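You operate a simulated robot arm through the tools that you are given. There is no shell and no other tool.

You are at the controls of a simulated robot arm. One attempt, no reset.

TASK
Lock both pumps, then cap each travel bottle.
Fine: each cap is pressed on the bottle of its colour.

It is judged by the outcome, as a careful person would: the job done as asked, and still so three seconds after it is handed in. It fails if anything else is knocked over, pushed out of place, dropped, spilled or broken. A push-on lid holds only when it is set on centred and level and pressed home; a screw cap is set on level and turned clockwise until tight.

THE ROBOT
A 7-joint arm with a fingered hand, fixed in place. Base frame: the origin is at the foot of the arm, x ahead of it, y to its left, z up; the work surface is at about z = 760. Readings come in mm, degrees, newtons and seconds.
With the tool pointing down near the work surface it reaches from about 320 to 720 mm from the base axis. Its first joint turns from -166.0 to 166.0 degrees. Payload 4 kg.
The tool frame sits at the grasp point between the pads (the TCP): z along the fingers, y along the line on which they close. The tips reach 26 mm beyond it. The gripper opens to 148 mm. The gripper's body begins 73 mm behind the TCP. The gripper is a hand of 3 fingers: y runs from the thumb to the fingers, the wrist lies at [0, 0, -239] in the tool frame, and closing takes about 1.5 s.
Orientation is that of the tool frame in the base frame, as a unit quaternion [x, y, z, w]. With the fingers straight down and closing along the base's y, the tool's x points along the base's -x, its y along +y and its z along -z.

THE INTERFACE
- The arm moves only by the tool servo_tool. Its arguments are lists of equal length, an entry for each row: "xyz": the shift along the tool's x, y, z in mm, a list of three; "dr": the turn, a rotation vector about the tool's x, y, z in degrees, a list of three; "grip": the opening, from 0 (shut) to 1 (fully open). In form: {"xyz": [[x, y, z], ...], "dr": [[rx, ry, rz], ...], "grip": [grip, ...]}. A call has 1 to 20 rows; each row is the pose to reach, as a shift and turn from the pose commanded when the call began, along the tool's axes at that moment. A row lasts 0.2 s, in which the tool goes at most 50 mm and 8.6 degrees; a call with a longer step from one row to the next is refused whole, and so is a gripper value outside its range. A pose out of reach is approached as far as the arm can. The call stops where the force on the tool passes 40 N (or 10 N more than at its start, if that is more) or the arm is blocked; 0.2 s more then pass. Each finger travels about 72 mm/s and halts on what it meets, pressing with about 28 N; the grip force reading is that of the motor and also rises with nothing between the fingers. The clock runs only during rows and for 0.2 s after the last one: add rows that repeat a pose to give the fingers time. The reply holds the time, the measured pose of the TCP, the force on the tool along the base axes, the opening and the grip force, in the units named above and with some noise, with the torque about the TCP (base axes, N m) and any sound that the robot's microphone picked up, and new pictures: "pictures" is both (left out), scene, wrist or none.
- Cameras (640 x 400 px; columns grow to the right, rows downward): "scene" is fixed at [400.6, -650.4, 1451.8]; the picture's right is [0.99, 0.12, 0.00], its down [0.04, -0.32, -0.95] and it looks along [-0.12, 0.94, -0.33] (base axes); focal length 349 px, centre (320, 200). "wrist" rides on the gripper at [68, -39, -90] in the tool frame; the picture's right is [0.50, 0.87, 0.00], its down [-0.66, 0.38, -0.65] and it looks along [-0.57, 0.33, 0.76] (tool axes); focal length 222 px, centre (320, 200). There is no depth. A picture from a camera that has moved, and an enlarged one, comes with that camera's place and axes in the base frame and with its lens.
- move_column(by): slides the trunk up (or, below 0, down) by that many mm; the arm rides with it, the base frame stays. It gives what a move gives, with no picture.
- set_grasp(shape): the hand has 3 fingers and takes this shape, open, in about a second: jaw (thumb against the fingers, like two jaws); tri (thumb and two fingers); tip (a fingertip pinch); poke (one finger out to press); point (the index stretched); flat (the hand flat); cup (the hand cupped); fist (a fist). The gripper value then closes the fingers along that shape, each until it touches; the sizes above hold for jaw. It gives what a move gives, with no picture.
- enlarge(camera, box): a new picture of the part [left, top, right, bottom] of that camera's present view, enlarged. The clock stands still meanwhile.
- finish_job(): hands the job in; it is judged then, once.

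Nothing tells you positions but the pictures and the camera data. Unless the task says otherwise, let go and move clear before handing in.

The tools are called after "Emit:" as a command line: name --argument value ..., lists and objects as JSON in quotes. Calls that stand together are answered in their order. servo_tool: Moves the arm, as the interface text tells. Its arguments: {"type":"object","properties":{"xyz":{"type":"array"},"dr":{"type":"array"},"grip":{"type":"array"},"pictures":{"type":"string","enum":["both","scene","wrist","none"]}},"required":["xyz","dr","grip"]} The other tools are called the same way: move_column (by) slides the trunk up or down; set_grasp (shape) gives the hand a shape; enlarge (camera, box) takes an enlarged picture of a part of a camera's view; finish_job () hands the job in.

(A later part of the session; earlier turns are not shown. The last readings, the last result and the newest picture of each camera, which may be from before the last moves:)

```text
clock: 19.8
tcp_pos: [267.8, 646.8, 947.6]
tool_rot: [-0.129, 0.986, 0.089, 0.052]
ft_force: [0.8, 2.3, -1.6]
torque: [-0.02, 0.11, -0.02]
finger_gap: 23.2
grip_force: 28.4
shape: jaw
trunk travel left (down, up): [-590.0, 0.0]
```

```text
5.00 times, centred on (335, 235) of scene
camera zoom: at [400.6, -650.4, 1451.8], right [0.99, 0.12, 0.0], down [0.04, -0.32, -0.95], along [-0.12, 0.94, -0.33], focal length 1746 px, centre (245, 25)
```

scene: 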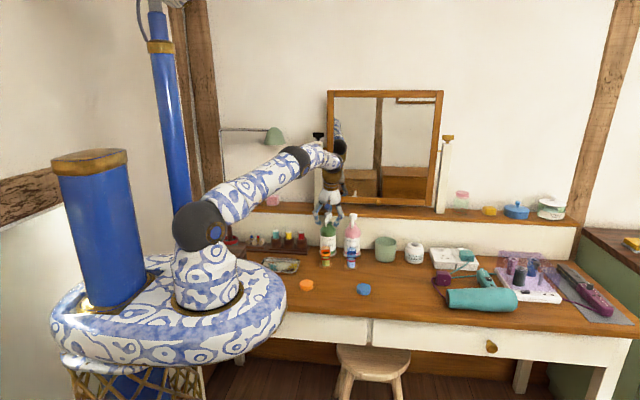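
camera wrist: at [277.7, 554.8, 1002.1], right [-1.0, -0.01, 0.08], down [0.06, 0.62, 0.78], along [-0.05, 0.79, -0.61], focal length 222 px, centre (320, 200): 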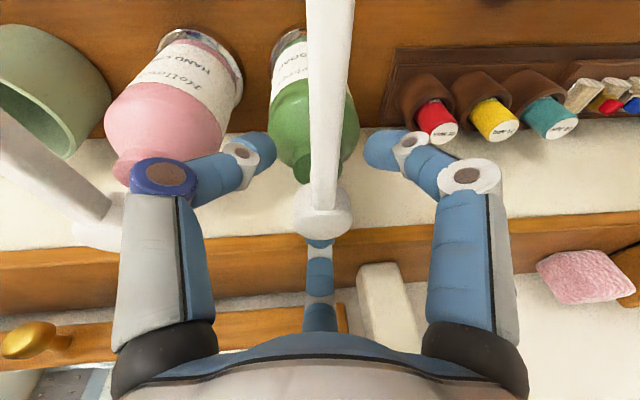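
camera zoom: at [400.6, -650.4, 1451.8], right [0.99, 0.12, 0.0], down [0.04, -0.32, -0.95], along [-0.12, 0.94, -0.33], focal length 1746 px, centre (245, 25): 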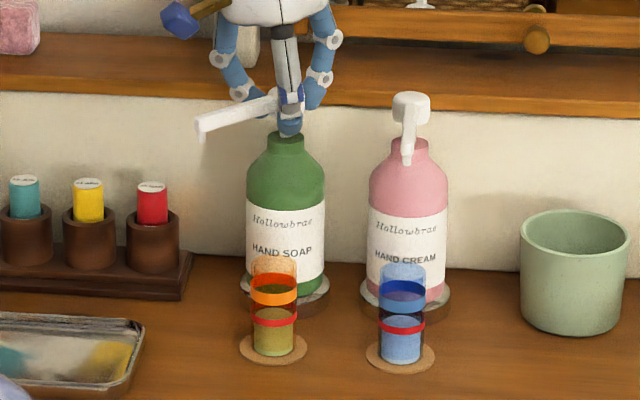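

Emit:
servo_tool --xyz '[[0.3, 0.24, 0], [0.56, 0.5, 0], [0.8, 0.79, 0], [1.03, 1.1, 0], [1.22, 1.42, 0], [1.39, 1.76, 0], [1.39, 1.76, 0]]' --dr '[[0.65, -0.82, 4.89], [1.29, -1.64, 9.77], [1.94, -2.46, 14.66], [2.58, -3.28, 19.54], [3.23, -4.1, 24.43], [3.87, -4.92, 29.31], [3.87, -4.92, 29.31]]' --grip '[0.15, 0.15, 0.15, 0.15, 0.15, 0.15, 0.15]' --pictures "none"

Emit:
enlarge --camera "wrist" --box '[220, 50, 420, 270]'

Emit:
enlarge --camera "scene" --box '[295, 195, 375, 275]'

```text
clock: 21.4
tcp_pos: [266.3, 646.6, 949.7]
tool_rot: [0.13, 0.986, 0.071, 0.074]
ft_force: [1.9, 1.5, -5.3]
torque: [0.07, 0.06, 0.0]
finger_gap: 23.3
grip_force: 27.7
shape: jaw
trunk travel left (down, up): [-590.0, 0.0]
```

```text
1.82 times, centred on (320, 160) of wrist
camera zoom: at [177.8, 616.7, 1021.7], right [-0.26, 0.96, 0.07], down [0.61, 0.11, 0.78], along [0.75, 0.25, -0.62], focal length 404 px, centre (320, 273)
```

zoom: 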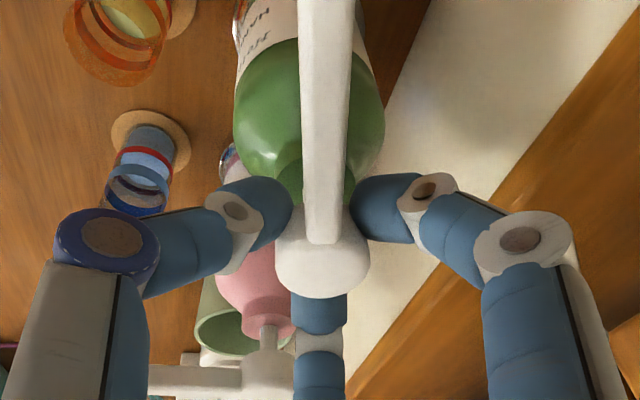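

```text
5.00 times, centred on (335, 235) of scene
camera zoom: at [400.6, -650.4, 1451.8], right [0.99, 0.12, 0.0], down [0.04, -0.32, -0.95], along [-0.12, 0.94, -0.33], focal length 1746 px, centre (245, 25)
```

zoom: 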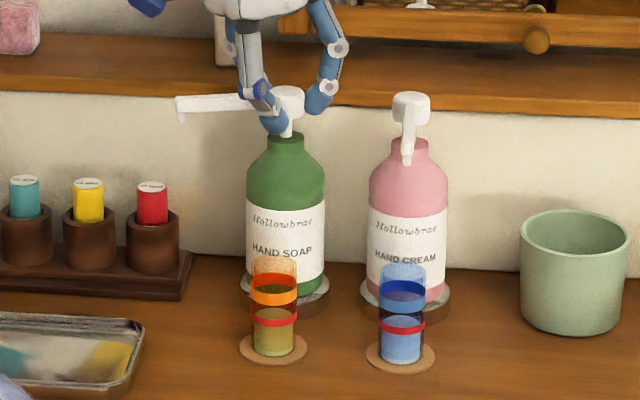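

Emit:
servo_tool --xyz '[[0.3, 0.24, 0], [0.56, 0.5, 0], [0.8, 0.79, 0], [0.8, 0.79, 0]]' --dr '[[0.65, -0.82, 4.89], [1.29, -1.64, 9.77], [1.94, -2.46, 14.66], [1.94, -2.46, 14.66]]' --grip '[0.15, 0.15, 0.15, 0.15]' --pictures "none"

Emit:
enlarge --camera "wrist" --box '[220, 50, 420, 270]'

Emit:
enlarge --camera "scene" --box '[295, 195, 375, 275]'

```text
clock: 22.4
tcp_pos: [266.0, 648.0, 949.4]
tool_rot: [0.258, 0.961, 0.06, 0.083]
ft_force: [0.7, 1.1, -4.1]
torque: [0.06, 0.04, 0.0]
finger_gap: 23.1
grip_force: 28.0
shape: jaw
trunk travel left (down, up): [-590.0, 0.0]
```

```text
1.82 times, centred on (320, 160) of wrist
camera zoom: at [172.4, 641.8, 1021.6], right [-0.01, 1.0, 0.07], down [0.62, -0.05, 0.79], along [0.79, 0.05, -0.61], focal length 404 px, centre (320, 273)
```

zoom: 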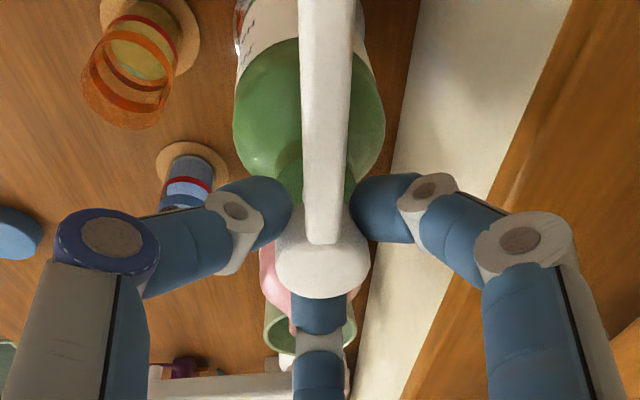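

```text
5.00 times, centred on (335, 235) of scene
camera zoom: at [400.6, -650.4, 1451.8], right [0.99, 0.12, 0.0], down [0.04, -0.32, -0.95], along [-0.12, 0.94, -0.33], focal length 1746 px, centre (245, 25)
```

zoom: 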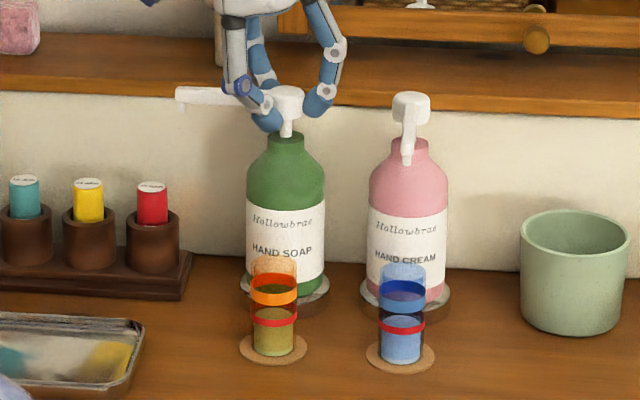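

Emit:
servo_tool --xyz '[[0.3, 0.24, 0], [0.56, 0.5, 0], [0.8, 0.79, 0], [0.8, 0.79, 0]]' --dr '[[0.65, -0.82, 4.89], [1.29, -1.64, 9.77], [1.94, -2.46, 14.66], [1.94, -2.46, 14.66]]' --grip '[0.15, 0.15, 0.15, 0.15]' --pictures "none"

Emit:
enlarge --camera "wrist" --box '[220, 50, 420, 270]'

Emit:
enlarge --camera "scene" --box '[295, 195, 375, 275]'

```text
clock: 23.4
tcp_pos: [267.1, 648.5, 948.9]
tool_rot: [0.381, 0.919, 0.049, 0.091]
ft_force: [5.5, -2.7, -5.1]
torque: [0.03, 0.01, 0.21]
finger_gap: 23.1
grip_force: 27.8
shape: jaw
trunk travel left (down, up): [-590.0, 0.0]
```

```text
1.82 times, centred on (320, 160) of wrist
camera zoom: at [174.9, 666.7, 1021.4], right [0.25, 0.97, 0.07], down [0.58, -0.21, 0.79], along [0.77, -0.15, -0.61], focal length 404 px, centre (320, 273)
```

zoom: 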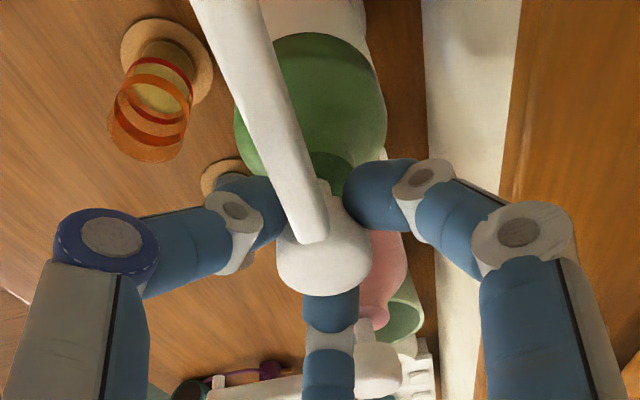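

```text
5.00 times, centred on (335, 235) of scene
camera zoom: at [400.6, -650.4, 1451.8], right [0.99, 0.12, 0.0], down [0.04, -0.32, -0.95], along [-0.12, 0.94, -0.33], focal length 1746 px, centre (245, 25)
```

zoom: 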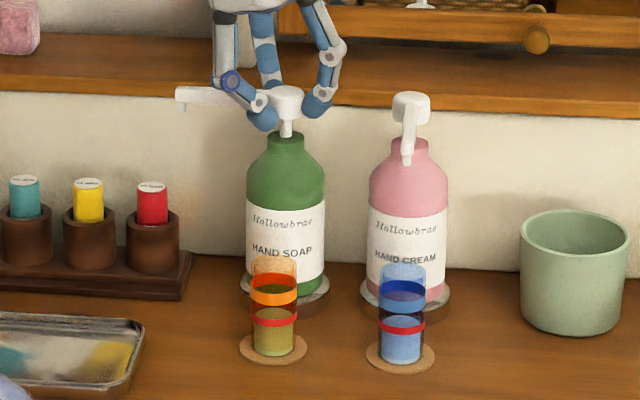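

The head reached a firm stop at 90° clockwise (torque rose to 0.21 N·m, spout now points to -x and the bottle hasn't moved). I'll release and rise straight up.

Emit:
servo_tool --xyz '[[0, 0, 0], [0, 0, 0], [0, 0, 0], [-2.6, 3.3, -19.5], [-5.2, 6.6, -39], [-9, 11.5, -68], [-9, 11.5, -68]]' --dr '[[0, 0, 0], [0, 0, 0], [0, 0, 0], [0, 0, 0], [0, 0, 0], [0, 0, 0], [0, 0, 0]]' --grip '[0.22, 0.32, 0.36, 0.36, 0.36, 0.36, 0.36]'

Emit:
enlarge --camera "scene" --box '[295, 195, 375, 275]'

```text
clock: 25.0
tcp_pos: [263.7, 642.3, 1019.1]
tool_rot: [0.379, 0.92, 0.049, 0.091]
ft_force: [0.3, 0.0, 0.4]
torque: [0.01, 0.04, 0.0]
finger_gap: 53.1
grip_force: 0.0
shape: jaw
out of reach, approached as far as the arm can: row 6, 7
trunk travel left (down, up): [-590.0, 0.0]
camera wrist: at [172.3, 659.9, 1091.1], right [0.25, 0.97, 0.07], down [0.58, -0.21, 0.79], along [0.77, -0.15, -0.61], focal length 222 px, centre (320, 200)
```

scene: 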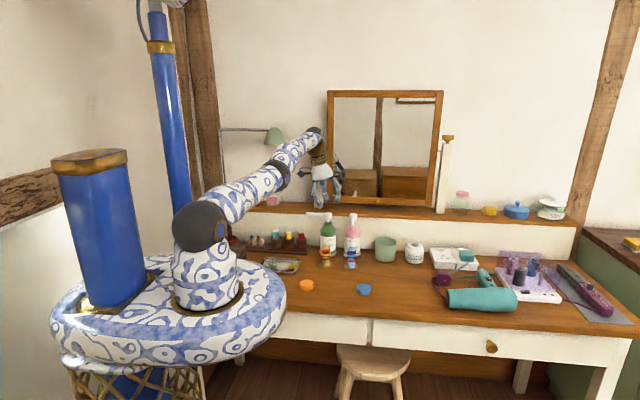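
wrist: 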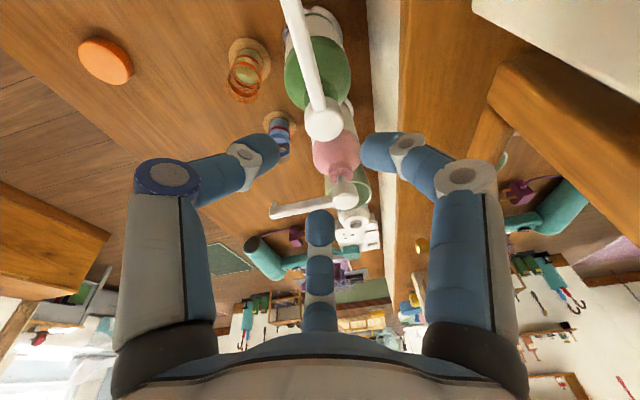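

```text
5.00 times, centred on (335, 235) of scene
camera zoom: at [400.6, -650.4, 1451.8], right [0.99, 0.12, 0.0], down [0.04, -0.32, -0.95], along [-0.12, 0.94, -0.33], focal length 1746 px, centre (245, 25)
```

zoom: 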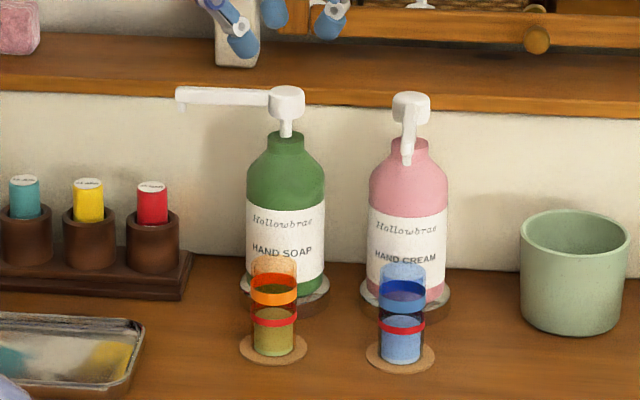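

The green pump is locked with its spout pointing left. Before turning the pink one, I need to know whether its spout clears the green head when turned clockwise, so I'll measure closely.

Emit:
enlarge --camera "scene" --box '[300, 205, 364, 245]'

Emit:
enlarge --camera "wrist" --box '[230, 0, 390, 230]'

```text
10.00 times, centred on (332, 225) of scene
camera zoom: at [400.6, -650.4, 1451.8], right [0.99, 0.12, 0.0], down [0.04, -0.32, -0.95], along [-0.12, 0.94, -0.33], focal length 3492 px, centre (200, -50)
```

zoom: 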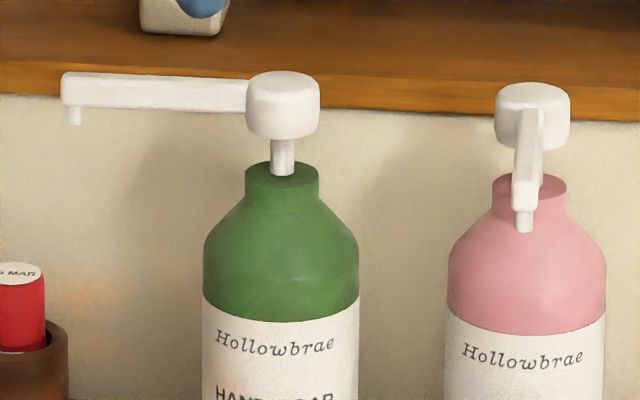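

```text
1.74 times, centred on (310, 115) of wrist
camera zoom: at [172.3, 659.9, 1091.1], right [0.25, 0.97, 0.07], down [0.58, -0.21, 0.79], along [0.77, -0.15, -0.61], focal length 386 px, centre (337, 348)
```

zoom: 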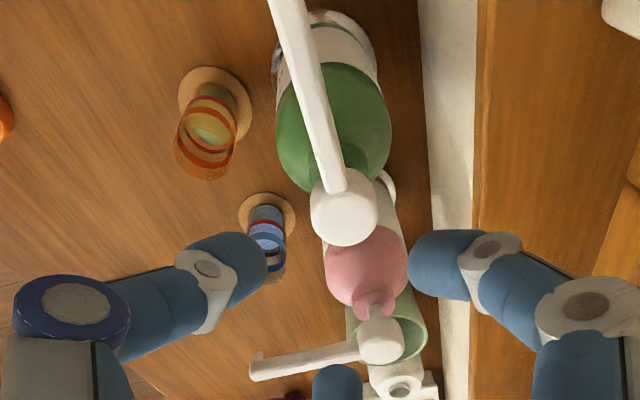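

Turned fully to 90°, the pink spout tip (89 mm long) would just touch the green head (about 3 mm overlap). I'll first bring the hand back to the starting yaw near the pink pump and then test the pink head's travel gently.

Emit:
servo_tool --xyz '[[-6.5, 0.8, 0.1], [-13, 1.6, 0.2], [-19.4, 2.4, 0.4], [-25.9, 3.2, 0.5], [-32.4, 4, 0.6], [-38.9, 4.8, 0.7], [-45.3, 5.6, 0.9], [-51.8, 6.4, 1], [-58.3, 7.2, 1.1], [-64.8, 8, 1.2], [-71.2, 8.8, 1.4], [-77.7, 9.6, 1.5], [-84.2, 10.4, 1.6], [-84.2, 10.4, 1.6]]' --dr '[[-1.05, 1.28, -7.92], [-2.11, 2.57, -15.83], [-3.16, 3.85, -23.75], [-4.22, 5.14, -31.66], [-5.27, 6.42, -39.58], [-6.32, 7.71, -47.5], [-7.38, 8.99, -55.41], [-8.43, 10.28, -63.33], [-9.48, 11.56, -71.24], [-10.54, 12.85, -79.16], [-11.59, 14.13, -87.07], [-12.65, 15.42, -94.99], [-13.7, 16.7, -102.9], [-13.7, 16.7, -102.9]]' --grip '[0.38, 0.38, 0.38, 0.38, 0.38, 0.38, 0.38, 0.38, 0.38, 0.38, 0.38, 0.38, 0.38, 0.38]'

```text
clock: 28.0
tcp_pos: [343.9, 622.3, 1037.3]
tool_rot: [-0.501, 0.859, 0.102, 0.017]
ft_force: [0.5, 0.1, -0.4]
torque: [0.0, 0.0, 0.0]
finger_gap: 55.9
grip_force: 0.1
shape: jaw
out of reach, approached as far as the arm can: row 1, 2, 3, 4, 5, 6, 7, 8, 9, 10, 11, 12, 13, 14
trunk travel left (down, up): [-590.0, 0.0]
camera wrist: at [351.3, 528.7, 1109.6], right [-1.0, -0.01, 0.07], down [0.05, 0.62, 0.79], along [-0.06, 0.79, -0.61], focal length 222 px, centre (320, 200)
```

scene: 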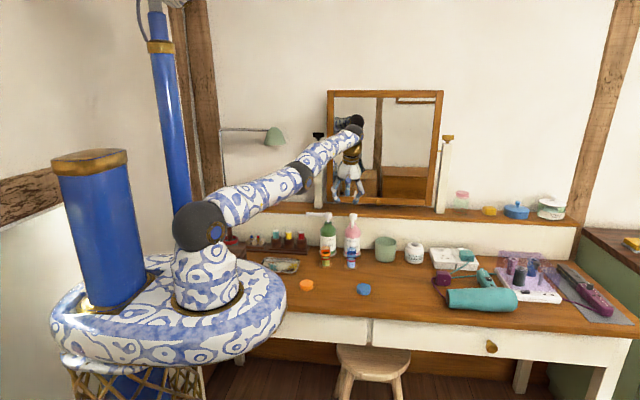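
wrist: 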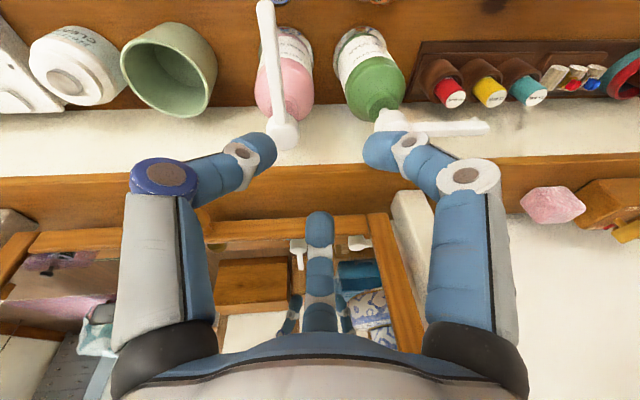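

Emit:
servo_tool --xyz '[[0, 0, 0], [0, 0, 0], [-8, -6.5, 15], [-16, -13, 30], [-24.6, -19.5, 45], [-24.6, -19.5, 45], [-24.6, -19.5, 45]]' --dr '[[1.05, -4.52, 0], [2.1, -9.04, 0], [2.1, -9.04, 0], [2.1, -9.04, 0], [2.1, -9.04, 0], [2.1, -9.04, 0], [2.1, -9.04, 0]]' --grip '[0.38, 0.38, 0.38, 0.38, 0.38, 0.38, 0.38]'

Emit:
enlarge --camera "wrist" --box '[220, 50, 420, 270]'

```text
clock: 29.6
tcp_pos: [377.2, 654.1, 992.9]
tool_rot: [-0.489, 0.858, 0.126, 0.093]
ft_force: [-0.2, 0.3, -0.3]
torque: [0.02, -0.05, 0.01]
finger_gap: 55.7
grip_force: 0.1
shape: jaw
out of reach, approached as far as the arm can: row 1, 2, 3, 4, 5, 6, 7
trunk travel left (down, up): [-590.0, 0.0]
camera wrist: at [374.2, 552.4, 1054.4], right [-1.0, 0.02, -0.04], down [-0.02, 0.52, 0.85], along [0.03, 0.85, -0.52], focal length 222 px, centre (320, 200)
```

scene: 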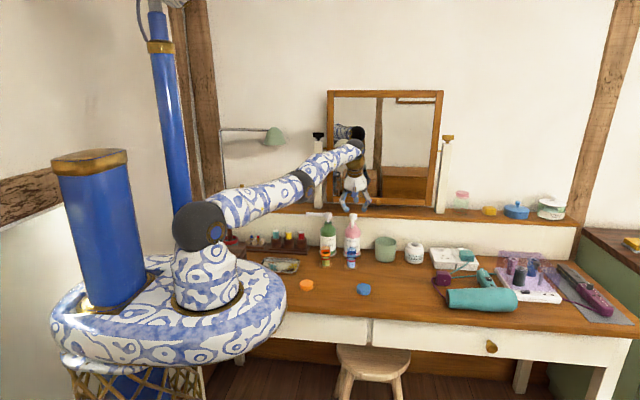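
wrist: 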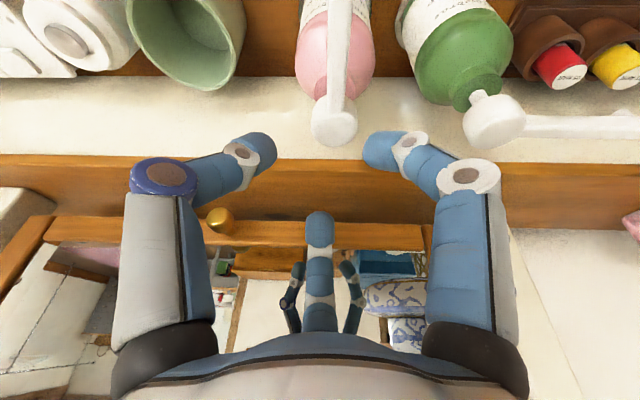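

```text
1.82 times, centred on (320, 160) of wrist
camera zoom: at [374.2, 552.4, 1054.4], right [-1.0, 0.02, -0.04], down [-0.02, 0.52, 0.85], along [0.03, 0.85, -0.52], focal length 404 px, centre (320, 273)
```

zoom: 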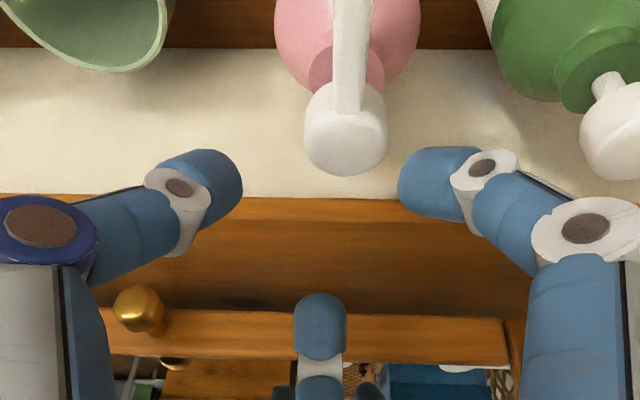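

Emit:
servo_tool --xyz '[[6, 0.1, -1.8], [12.6, 0.2, -3.7], [12.6, 0.2, -3.7]]' --dr '[[0, 0, 0], [0, 0, 0], [0, 0, 0]]' --grip '[0.38, 0.38, 0.38]' --pictures "none"

```text
clock: 30.4
tcp_pos: [378.1, 654.5, 993.3]
tool_rot: [-0.489, 0.858, 0.125, 0.093]
ft_force: [-0.2, 0.4, 0.4]
torque: [-0.01, 0.0, 0.0]
finger_gap: 56.1
grip_force: 0.1
shape: jaw
out of reach, approached as far as the arm can: row 1, 2, 3
trunk travel left (down, up): [-590.0, 0.0]
```

The arm appears to be stuck fully stretched. I'll pull it clearly inward and up to bend the elbow again.

Emit:
servo_tool --xyz '[[16.5, -1.7, -14.6], [33, -3.4, -29.2], [49.5, -5.1, -43.8], [66, -6.8, -58.4], [82.6, -8.5, -73], [82.6, -8.5, -73]]' --dr '[[0, 0, 0], [0, 0, 0], [0, 0, 0], [0, 0, 0], [0, 0, 0], [0, 0, 0]]' --grip '[0.38, 0.38, 0.38, 0.38, 0.38, 0.38]' --pictures "none"

```text
clock: 31.8
tcp_pos: [386.6, 641.8, 1051.5]
tool_rot: [-0.488, 0.858, 0.125, 0.094]
ft_force: [0.7, 0.3, 0.1]
torque: [0.0, 0.01, -0.02]
finger_gap: 56.2
grip_force: 0.0
shape: jaw
out of reach, approached as far as the arm can: row 1, 2, 3, 4, 5, 6
trunk travel left (down, up): [-590.0, 0.0]
```

Emit:
servo_tool --xyz '[[10, 0, -5], [20, 0, -10], [30, 0, -15], [30, 0, -15], [30, 0, -15]]' --dr '[[-0.27, -7.93, -0.96], [-0.54, -15.9, -1.9], [-0.82, -23.8, -2.9], [-0.82, -23.8, -2.9], [-0.82, -23.8, -2.9]]' --grip '[0.38, 0.38, 0.38, 0.38, 0.38]' --pictures "none"

```text
clock: 33.0
tcp_pos: [430.2, 718.7, 1074.6]
tool_rot: [-0.475, 0.806, 0.228, 0.269]
ft_force: [-1.2, -9.2, 0.9]
torque: [0.22, -0.04, 0.15]
finger_gap: 53.9
grip_force: 0.1
shape: jaw
out of reach, approached as far as the arm can: row 1, 2, 3, 4, 5
trunk travel left (down, up): [-590.0, 0.0]
```

The arm is still stretched and the fingertips have swung out toward the mirror and touched something lightly. I'm reversing that tilt immediately.

Emit:
servo_tool --xyz '[[0, 0, 0], [0, 0, 0], [0, 0, 0], [0, 0, 0]]' --dr '[[0.27, 7.93, 0.96], [0.54, 15.9, 1.9], [0.82, 23.8, 2.9], [0.82, 23.8, 2.9]]' --grip '[0.38, 0.38, 0.38, 0.38]'

```text
clock: 34.0
tcp_pos: [393.6, 644.8, 1055.6]
tool_rot: [-0.489, 0.855, 0.134, 0.11]
ft_force: [0.7, -0.8, -0.2]
torque: [-0.01, -0.01, -0.01]
finger_gap: 55.9
grip_force: 0.1
shape: jaw
out of reach, approached as far as the arm can: row 1, 2, 3, 4
trunk travel left (down, up): [-590.0, 0.0]
camera wrist: at [389.1, 541.4, 1113.9], right [-1.0, 0.02, -0.05], down [-0.04, 0.49, 0.87], along [0.04, 0.87, -0.49], focal length 222 px, centre (320, 200)
```

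scene: 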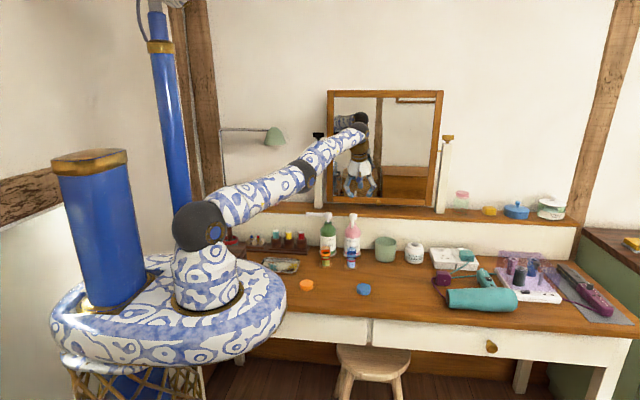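
wrist: 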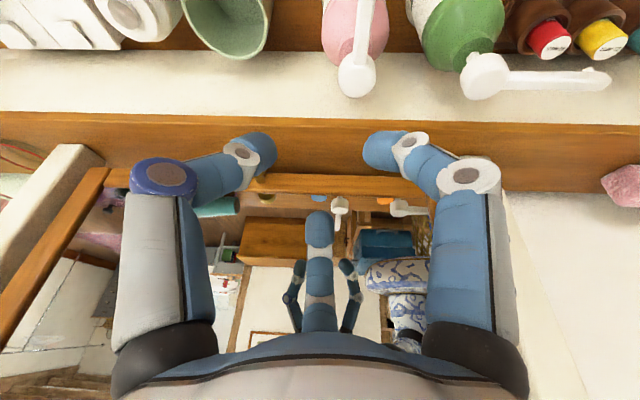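

Emit:
enlarge --camera "scene" --box '[160, 80, 420, 320]'

```text
1.67 times, centred on (290, 200) of scene
camera zoom: at [400.6, -650.4, 1451.8], right [0.99, 0.12, 0.0], down [0.04, -0.32, -0.95], along [-0.12, 0.94, -0.33], focal length 582 px, centre (370, 200)
```

zoom: 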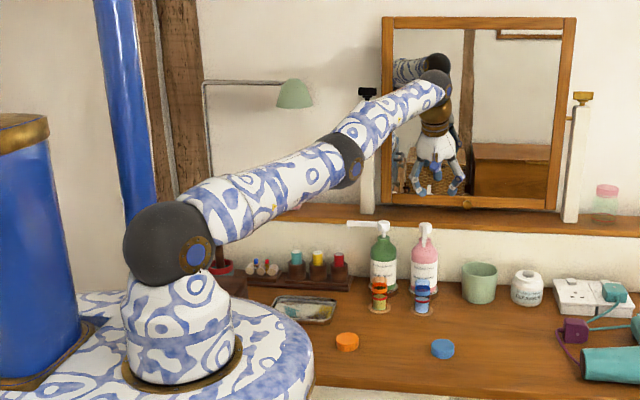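

The scene shows the elbow has flipped past straight (elbow-down), so it can't retract inward. I'll swing the arm to free space on the right at the same height and flip the elbow back there.

Emit:
servo_tool --xyz '[[0.4, -45.7, -6.1], [3.4, -91.3, -13], [9.2, -136.6, -20.8], [17.5, -181.3, -29.4], [28.5, -225.4, -38.8], [42.1, -268.6, -49], [58.2, -310.8, -60], [76.8, -351.7, -71.6], [97.9, -391.4, -83.8], [121.3, -429.7, -96.7], [121.3, -429.7, -96.7]]' --dr '[[1.12, -0.43, 3.29], [2.23, -0.85, 6.58], [3.35, -1.28, 9.87], [4.47, -1.7, 13.16], [5.59, -2.13, 16.46], [6.7, -2.56, 19.75], [7.82, -2.98, 23.04], [8.94, -3.41, 26.33], [10.05, -3.83, 29.62], [11.17, -4.26, 32.91], [11.17, -4.26, 32.91]]' --grip '[0.38, 0.38, 0.38, 0.38, 0.38, 0.38, 0.38, 0.38, 0.38, 0.38, 0.38]'

Emit:
enlarge --camera "scene" --box '[290, 80, 460, 290]'

```text
clock: 36.4
tcp_pos: [702.4, 305.1, 1060.7]
tool_rot: [-0.21, 0.965, 0.082, 0.133]
ft_force: [0.6, 0.1, -0.8]
torque: [0.03, -0.02, -0.01]
finger_gap: 56.1
grip_force: 0.0
shape: jaw
out of reach, approached as far as the arm can: row 1, 2
trunk travel left (down, up): [-590.0, 0.0]
camera wrist: at [639.8, 224.1, 1122.3], right [-0.81, 0.59, -0.06], down [0.27, 0.45, 0.85], along [0.52, 0.67, -0.52], focal length 222 px, centre (320, 200)
```

scene: 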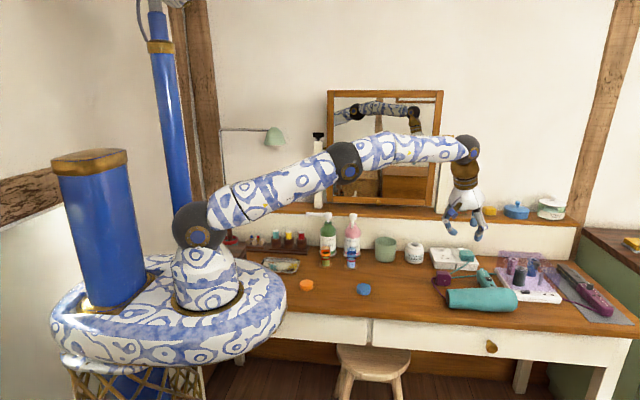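
wrist: 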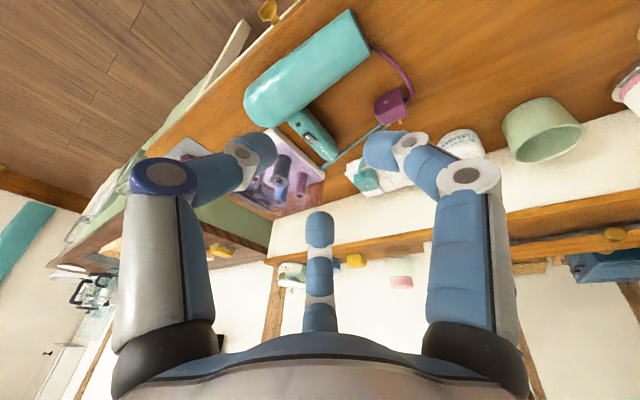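

```text
1.90 times, centred on (375, 185) of scene
camera zoom: at [400.6, -650.4, 1451.8], right [0.99, 0.12, 0.0], down [0.04, -0.32, -0.95], along [-0.12, 0.94, -0.33], focal length 665 px, centre (215, 229)
```

zoom: 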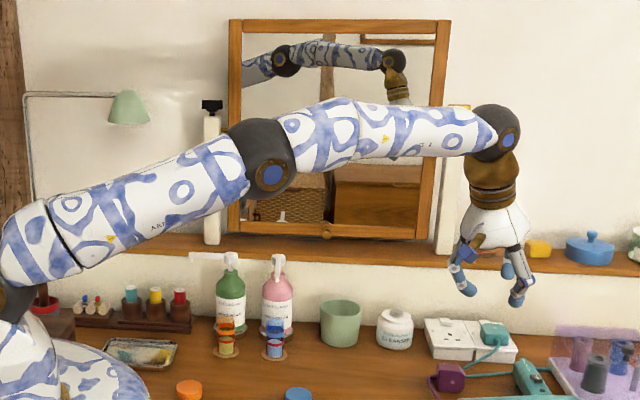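

The elbow is back in its normal up position. I'll compare the mirror with the first picture to make sure that it wasn't disturbed.

Emit:
enlarge --camera "scene" --box '[220, 170, 480, 310]'

```text
2.46 times, centred on (350, 240) of scene
camera zoom: at [400.6, -650.4, 1451.8], right [0.99, 0.12, 0.0], down [0.04, -0.32, -0.95], along [-0.12, 0.94, -0.33], focal length 860 px, centre (246, 102)
```

zoom: 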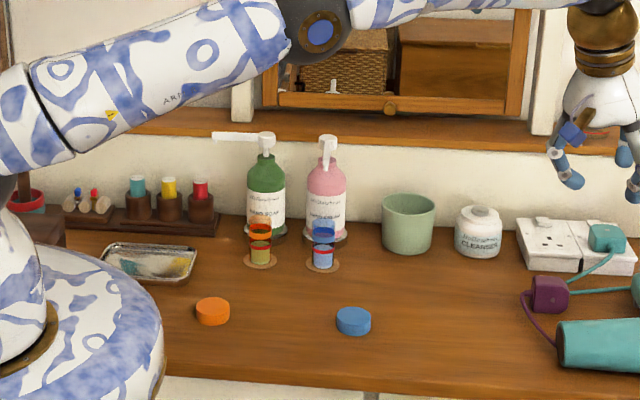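

The mirror and its reflections match the first picture exactly, so nothing was disturbed. Now I'll approach the pink pump from this side with a 20° tilt that keeps the arm away from full stretch.

Emit:
servo_tool --xyz '[[15.1, 36.5, 5.2], [30.3, 73, 10.5], [45.4, 109.5, 15.7], [60.5, 145.9, 20.9], [75.7, 182.4, 26.2], [90.8, 218.9, 31.4], [105.9, 255.4, 36.6], [121.1, 291.9, 41.9], [136.2, 328.4, 47.1], [151.3, 364.8, 52.3], [166.5, 401.3, 57.6], [181.6, 437.8, 62.8], [181.6, 437.8, 62.8]]' --dr '[[-0.98, 0.18, -2.79], [-1.97, 0.36, -5.58], [-2.95, 0.55, -8.38], [-3.93, 0.73, -11.17], [-4.92, 0.91, -13.96], [-5.9, 1.09, -16.75], [-6.88, 1.27, -19.54], [-7.87, 1.45, -22.33], [-8.85, 1.64, -25.13], [-9.83, 1.82, -27.92], [-10.82, 2, -30.71], [-11.8, 2.18, -33.5], [-11.8, 2.18, -33.5]]' --grip '[0.38, 0.38, 0.38, 0.38, 0.38, 0.38, 0.38, 0.38, 0.38, 0.38, 0.38, 0.38, 0.38]'

Emit:
enlarge --camera "wrist" --box '[220, 50, 420, 270]'

```text
clock: 39.2
tcp_pos: [372.0, 645.3, 993.8]
tool_rot: [-0.493, 0.852, 0.133, 0.11]
ft_force: [1.0, 0.1, 0.5]
torque: [0.0, -0.01, -0.01]
finger_gap: 56.0
grip_force: 0.1
shape: jaw
trunk travel left (down, up): [-590.0, 0.0]
camera wrist: at [367.1, 540.6, 1052.4], right [-1.0, 0.01, -0.06], down [-0.05, 0.49, 0.87], along [0.04, 0.87, -0.49], focal length 222 px, centre (320, 200)
```

scene: 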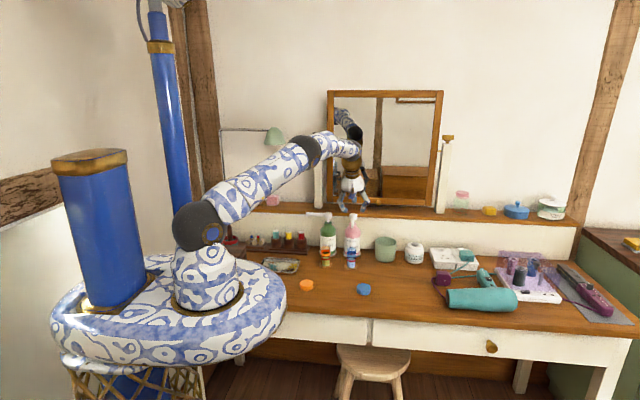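
wrist: 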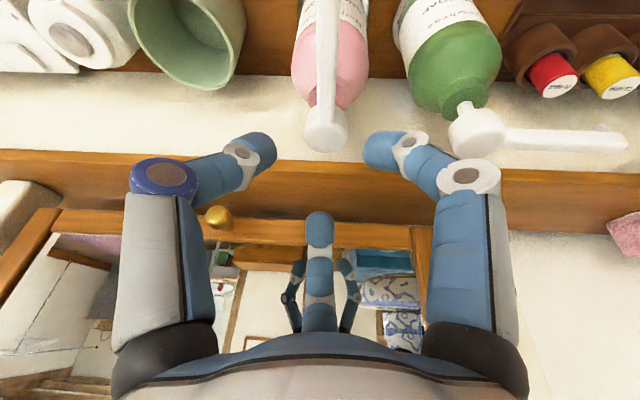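

```text
1.82 times, centred on (320, 160) of wrist
camera zoom: at [367.1, 540.6, 1052.4], right [-1.0, 0.01, -0.06], down [-0.05, 0.49, 0.87], along [0.04, 0.87, -0.49], focal length 404 px, centre (320, 273)
```

zoom: 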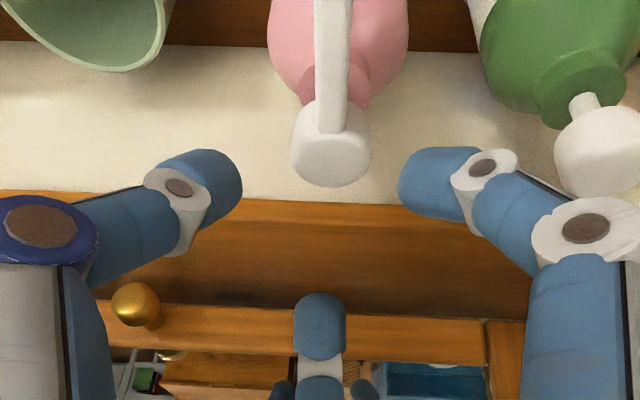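

Emit:
servo_tool --xyz '[[4.5, -1.3, 10.6], [9, -2.6, 21.2], [13.6, -3.9, 31.8], [18.1, -5.2, 42.4], [18.1, -5.2, 42.4]]' --dr '[[0, 0, 0], [0, 0, 0], [0, 0, 0], [0, 0, 0], [0, 0, 0]]' --grip '[0.38, 0.38, 0.38, 0.32, 0.27]' --pictures "none"

Emit:
enlarge --camera "wrist" --box '[240, 90, 400, 270]'

Emit:
enlarge --camera "scene" --box '[320, 195, 380, 245]'

```text
clock: 40.4
tcp_pos: [368.0, 642.7, 948.1]
tool_rot: [-0.493, 0.853, 0.134, 0.111]
ft_force: [0.4, -1.0, 0.3]
torque: [-0.02, -0.02, -0.03]
finger_gap: 40.3
grip_force: 0.1
shape: jaw
trunk travel left (down, up): [-590.0, 0.0]
```

```text
2.22 times, centred on (320, 180) of wrist
camera zoom: at [363.6, 538.0, 1006.2], right [-1.0, 0.01, -0.06], down [-0.05, 0.49, 0.87], along [0.04, 0.87, -0.49], focal length 494 px, centre (320, 244)
```

zoom: 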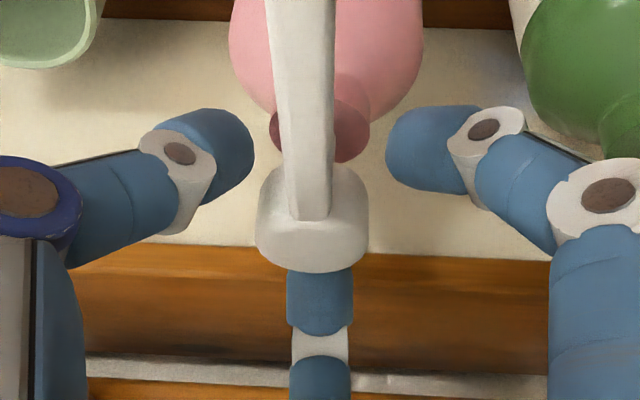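

```text
8.00 times, centred on (350, 220) of scene
camera zoom: at [400.6, -650.4, 1451.8], right [0.99, 0.12, 0.0], down [0.04, -0.32, -0.95], along [-0.12, 0.94, -0.33], focal length 2794 px, centre (80, 40)
```

zoom: 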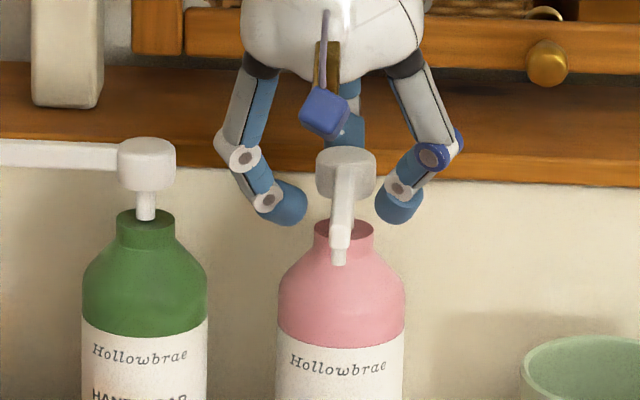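

Emit:
servo_tool --xyz '[[-0.9, -1.6, 0.1], [-0.9, -1.6, 0.1], [-0.9, -1.6, 0.1], [-0.9, -1.6, 0.1], [-0.9, -1.6, 0.1], [-0.9, -1.6, 0.1]]' --dr '[[0, 0, 0], [0, 0, 0], [0, 0, 0], [0, 0, 0], [0, 0, 0], [0, 0, 0]]' --grip '[0.25, 0.22, 0.2, 0.18, 0.165, 0.15]' --pictures "none"

Emit:
enlarge --camera "wrist" --box '[240, 90, 400, 270]'

Emit:
enlarge --camera "scene" --box '[320, 195, 380, 245]'

```text
clock: 41.8
tcp_pos: [368.3, 642.9, 948.9]
tool_rot: [-0.493, 0.852, 0.134, 0.111]
ft_force: [0.0, 2.8, -2.7]
torque: [-0.01, 0.01, -0.01]
finger_gap: 23.6
grip_force: 28.3
shape: jaw
trunk travel left (down, up): [-590.0, 0.0]
```

```text
2.22 times, centred on (320, 180) of wrist
camera zoom: at [365.3, 538.3, 1005.5], right [-1.0, 0.01, -0.06], down [-0.05, 0.49, 0.87], along [0.04, 0.87, -0.49], focal length 494 px, centre (320, 244)
```

zoom: 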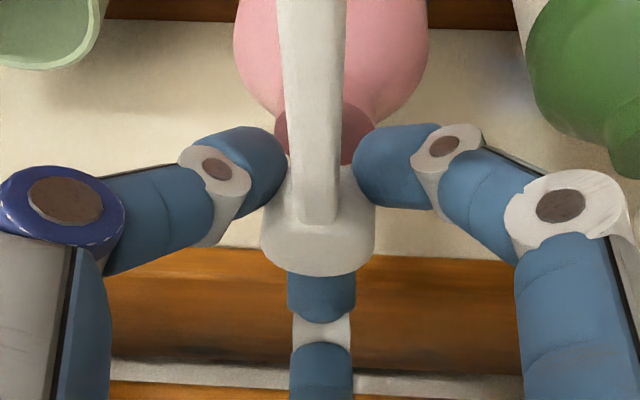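

```text
8.00 times, centred on (350, 220) of scene
camera zoom: at [400.6, -650.4, 1451.8], right [0.99, 0.12, 0.0], down [0.04, -0.32, -0.95], along [-0.12, 0.94, -0.33], focal length 2794 px, centre (80, 40)
```

zoom: 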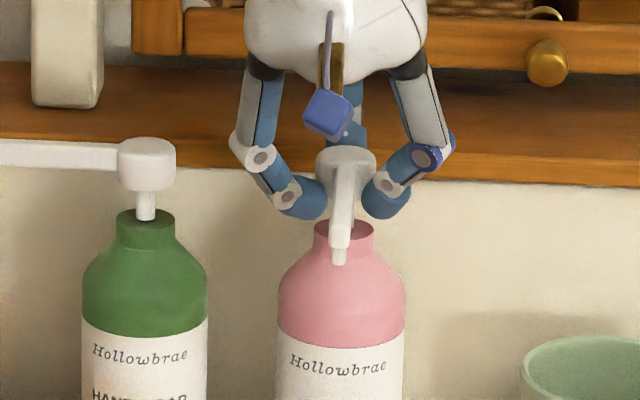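

Gripped. I'll test a few degrees counter-clockwise first to learn which way this head can turn.

Emit:
servo_tool --xyz '[[-0.15, -0.35, 0], [-0.31, -0.7, 0], [-0.31, -0.7, 0]]' --dr '[[-0.96, 0.36, -2.82], [-1.92, 0.71, -5.64], [-1.92, 0.71, -5.64]]' --grip '[0.15, 0.15, 0.15]' --pictures "none"

Emit:
enlarge --camera "scene" --box '[320, 195, 380, 245]'

```text
clock: 42.6
tcp_pos: [370.2, 642.0, 947.1]
tool_rot: [-0.537, 0.826, 0.139, 0.104]
ft_force: [-1.7, -0.9, -2.7]
torque: [-0.09, 0.02, -0.01]
finger_gap: 23.7
grip_force: 28.5
shape: jaw
trunk travel left (down, up): [-590.0, 0.0]
```

```text
8.00 times, centred on (350, 220) of scene
camera zoom: at [400.6, -650.4, 1451.8], right [0.99, 0.12, 0.0], down [0.04, -0.32, -0.95], along [-0.12, 0.94, -0.33], focal length 2794 px, centre (80, 40)
```

zoom: 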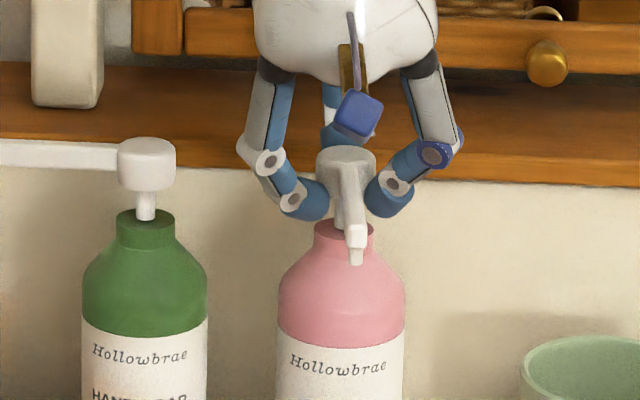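

The head also turns counter-clockwise freely so far. I'll go a bit further that way to look for a stop.

Emit:
servo_tool --xyz '[[-0.25, -0.6, 0], [-0.5, -1.15, 0], [-0.5, -1.15, 0]]' --dr '[[-1.6, 0.6, -4.7], [-3.21, 1.19, -9.4], [-3.21, 1.19, -9.4]]' --grip '[0.15, 0.15, 0.15]' --pictures "none"

Emit:
enlarge --camera "scene" --box '[320, 195, 380, 245]'

Emit:
enlarge --camera "wrist" --box '[240, 90, 400, 270]'

```text
clock: 43.4
tcp_pos: [370.2, 642.3, 947.6]
tool_rot: [-0.607, 0.776, 0.148, 0.091]
ft_force: [-1.0, 1.0, -2.8]
torque: [-0.07, -0.01, 0.01]
finger_gap: 23.4
grip_force: 28.1
shape: jaw
trunk travel left (down, up): [-590.0, 0.0]
```

```text
8.00 times, centred on (350, 220) of scene
camera zoom: at [400.6, -650.4, 1451.8], right [0.99, 0.12, 0.0], down [0.04, -0.32, -0.95], along [-0.12, 0.94, -0.33], focal length 2794 px, centre (80, 40)
```

zoom: 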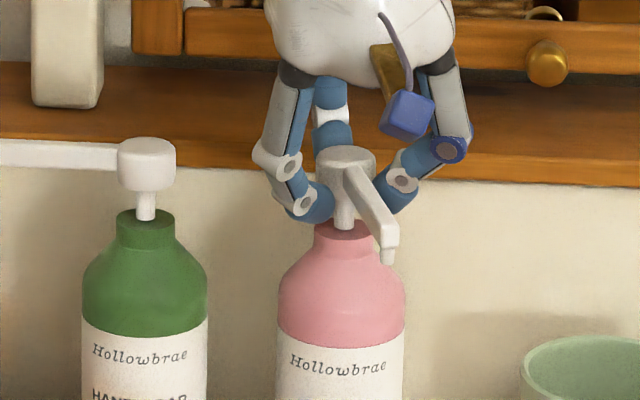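

```text
2.22 times, centred on (320, 180) of wrist
camera zoom: at [396.3, 541.1, 1005.4], right [-0.96, -0.27, -0.06], down [-0.18, 0.46, 0.87], along [-0.21, 0.85, -0.49], focal length 494 px, centre (320, 244)
```

zoom: 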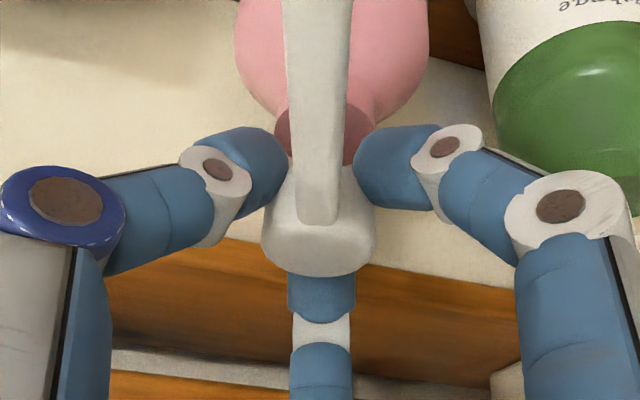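

No stop within 16° counter-clockwise. I'll turn it back clockwise and watch how far it goes on that side.

Emit:
servo_tool --xyz '[[0.24, 0.72, 0.01], [0.41, 1.47, 0.05], [0.5, 2.22, 0.11], [0.52, 2.98, 0.2], [0.47, 3.73, 0.31], [0.33, 4.47, 0.45], [0.13, 5.18, 0.61], [-0.15, 5.87, 0.79], [-0.15, 5.87, 0.79]]' --dr '[[1.92, -0.71, 5.64], [3.85, -1.42, 11.28], [5.77, -2.14, 16.91], [7.7, -2.85, 22.55], [9.62, -3.56, 28.19], [11.55, -4.27, 33.83], [13.47, -4.99, 39.47], [15.4, -5.7, 45.11], [15.4, -5.7, 45.11]]' --grip '[0.15, 0.15, 0.15, 0.15, 0.15, 0.15, 0.15, 0.15, 0.15]' --pictures "none"

Emit:
enlarge --camera "scene" --box '[320, 195, 380, 245]'

Emit:
enlarge --camera "wrist" --box '[240, 90, 400, 270]'

```text
clock: 45.4
tcp_pos: [367.8, 644.4, 947.0]
tool_rot: [-0.238, 0.955, 0.098, 0.144]
ft_force: [6.4, 9.3, -0.2]
torque: [0.15, 0.23, 0.47]
finger_gap: 22.7
grip_force: 28.0
shape: jaw
trunk travel left (down, up): [-590.0, 0.0]
```

```text
8.00 times, centred on (350, 220) of scene
camera zoom: at [400.6, -650.4, 1451.8], right [0.99, 0.12, 0.0], down [0.04, -0.32, -0.95], along [-0.12, 0.94, -0.33], focal length 2794 px, centre (80, 40)
```

zoom: 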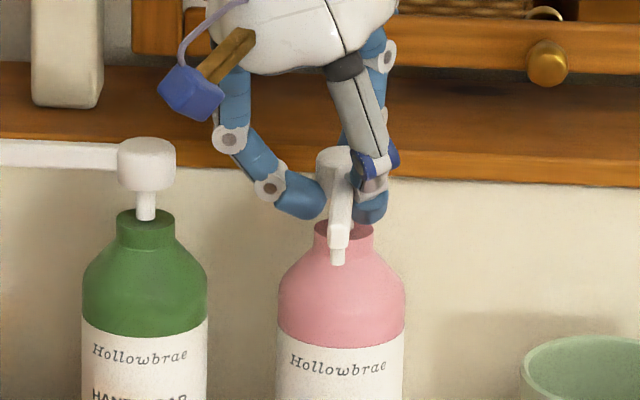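

```text
2.22 times, centred on (320, 180) of wrist
camera zoom: at [308.8, 557.9, 1005.3], right [-0.84, 0.54, -0.06], down [0.22, 0.44, 0.87], along [0.49, 0.72, -0.49], focal length 494 px, centre (320, 244)
```

zoom: 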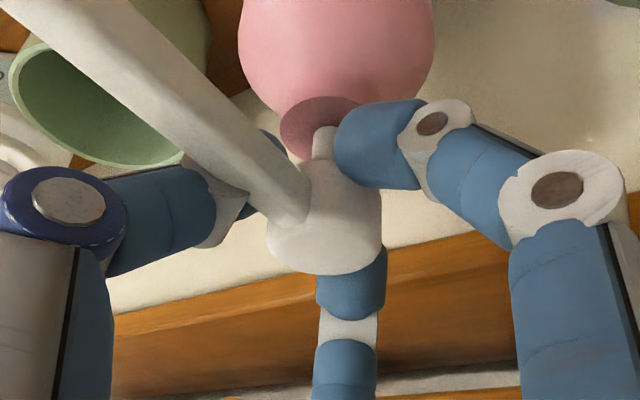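

Very informative: at the original position the pink head hits a stop clockwise, so its travel is counter-clockwise only, mirrored from the green one (both spouts turn outward). I'll relieve the twist, open, rise, and regrasp for a counter-clockwise turn.

Emit:
servo_tool --xyz '[[-0.28, -0.57, 0], [-0.55, -1.14, 0], [-0.55, -1.14, 0], [-0.55, -1.14, 0], [-0.55, -1.14, 0], [-4.6, 0.3, -11.7], [-8.6, 1.8, -23.5], [-16.6, 4.8, -47], [-16.6, 4.8, -47]]' --dr '[[-1.6, 0.6, -4.7], [-3.21, 1.19, -9.4], [-3.21, 1.19, -9.4], [-3.21, 1.19, -9.4], [-3.21, 1.19, -9.4], [-3.21, 1.19, -9.4], [-3.21, 1.19, -9.4], [-3.21, 1.19, -9.4], [-3.21, 1.19, -9.4]]' --grip '[0.15, 0.15, 0.24, 0.32, 0.36, 0.36, 0.36, 0.36, 0.36]'

Emit:
enlarge --camera "scene" --box '[295, 195, 375, 275]'

Emit:
enlarge --camera "wrist" --box '[220, 50, 420, 270]'

```text
clock: 47.4
tcp_pos: [367.9, 641.3, 997.4]
tool_rot: [-0.321, 0.931, 0.11, 0.134]
ft_force: [0.5, -0.3, 0.1]
torque: [0.01, -0.01, 0.01]
finger_gap: 53.0
grip_force: 0.2
shape: jaw
trunk travel left (down, up): [-590.0, 0.0]
camera wrist: at [325.3, 546.9, 1056.2], right [-0.92, 0.38, -0.06], down [0.14, 0.47, 0.87], along [0.36, 0.79, -0.49], focal length 222 px, centre (320, 200)
```

scene: 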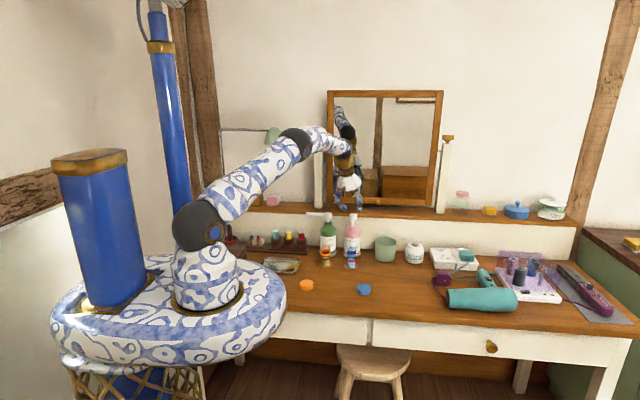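
wrist: 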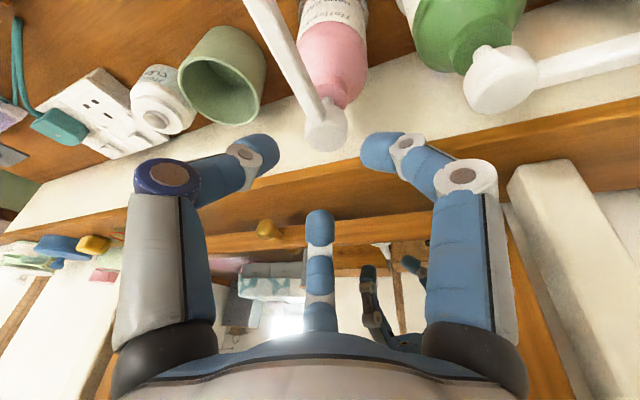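

```text
5.00 times, centred on (335, 235) of scene
camera zoom: at [400.6, -650.4, 1451.8], right [0.99, 0.12, 0.0], down [0.04, -0.32, -0.95], along [-0.12, 0.94, -0.33], focal length 1746 px, centre (245, 25)
```

zoom: 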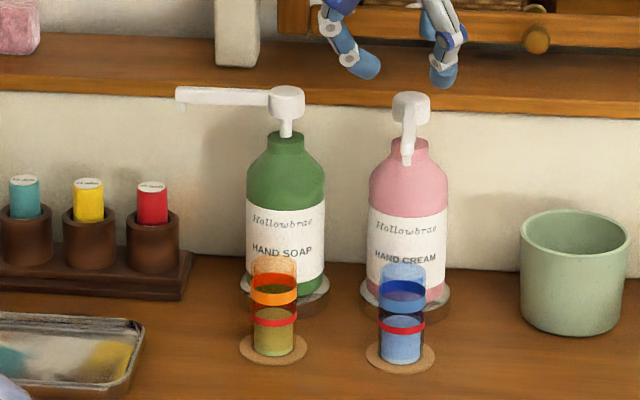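

```text
1.82 times, centred on (320, 160) of wrist
camera zoom: at [325.3, 546.9, 1056.2], right [-0.92, 0.38, -0.06], down [0.14, 0.47, 0.87], along [0.36, 0.79, -0.49], focal length 404 px, centre (320, 273)
```

zoom: 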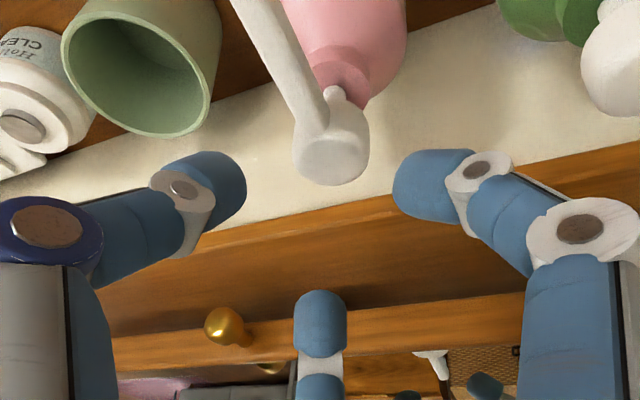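

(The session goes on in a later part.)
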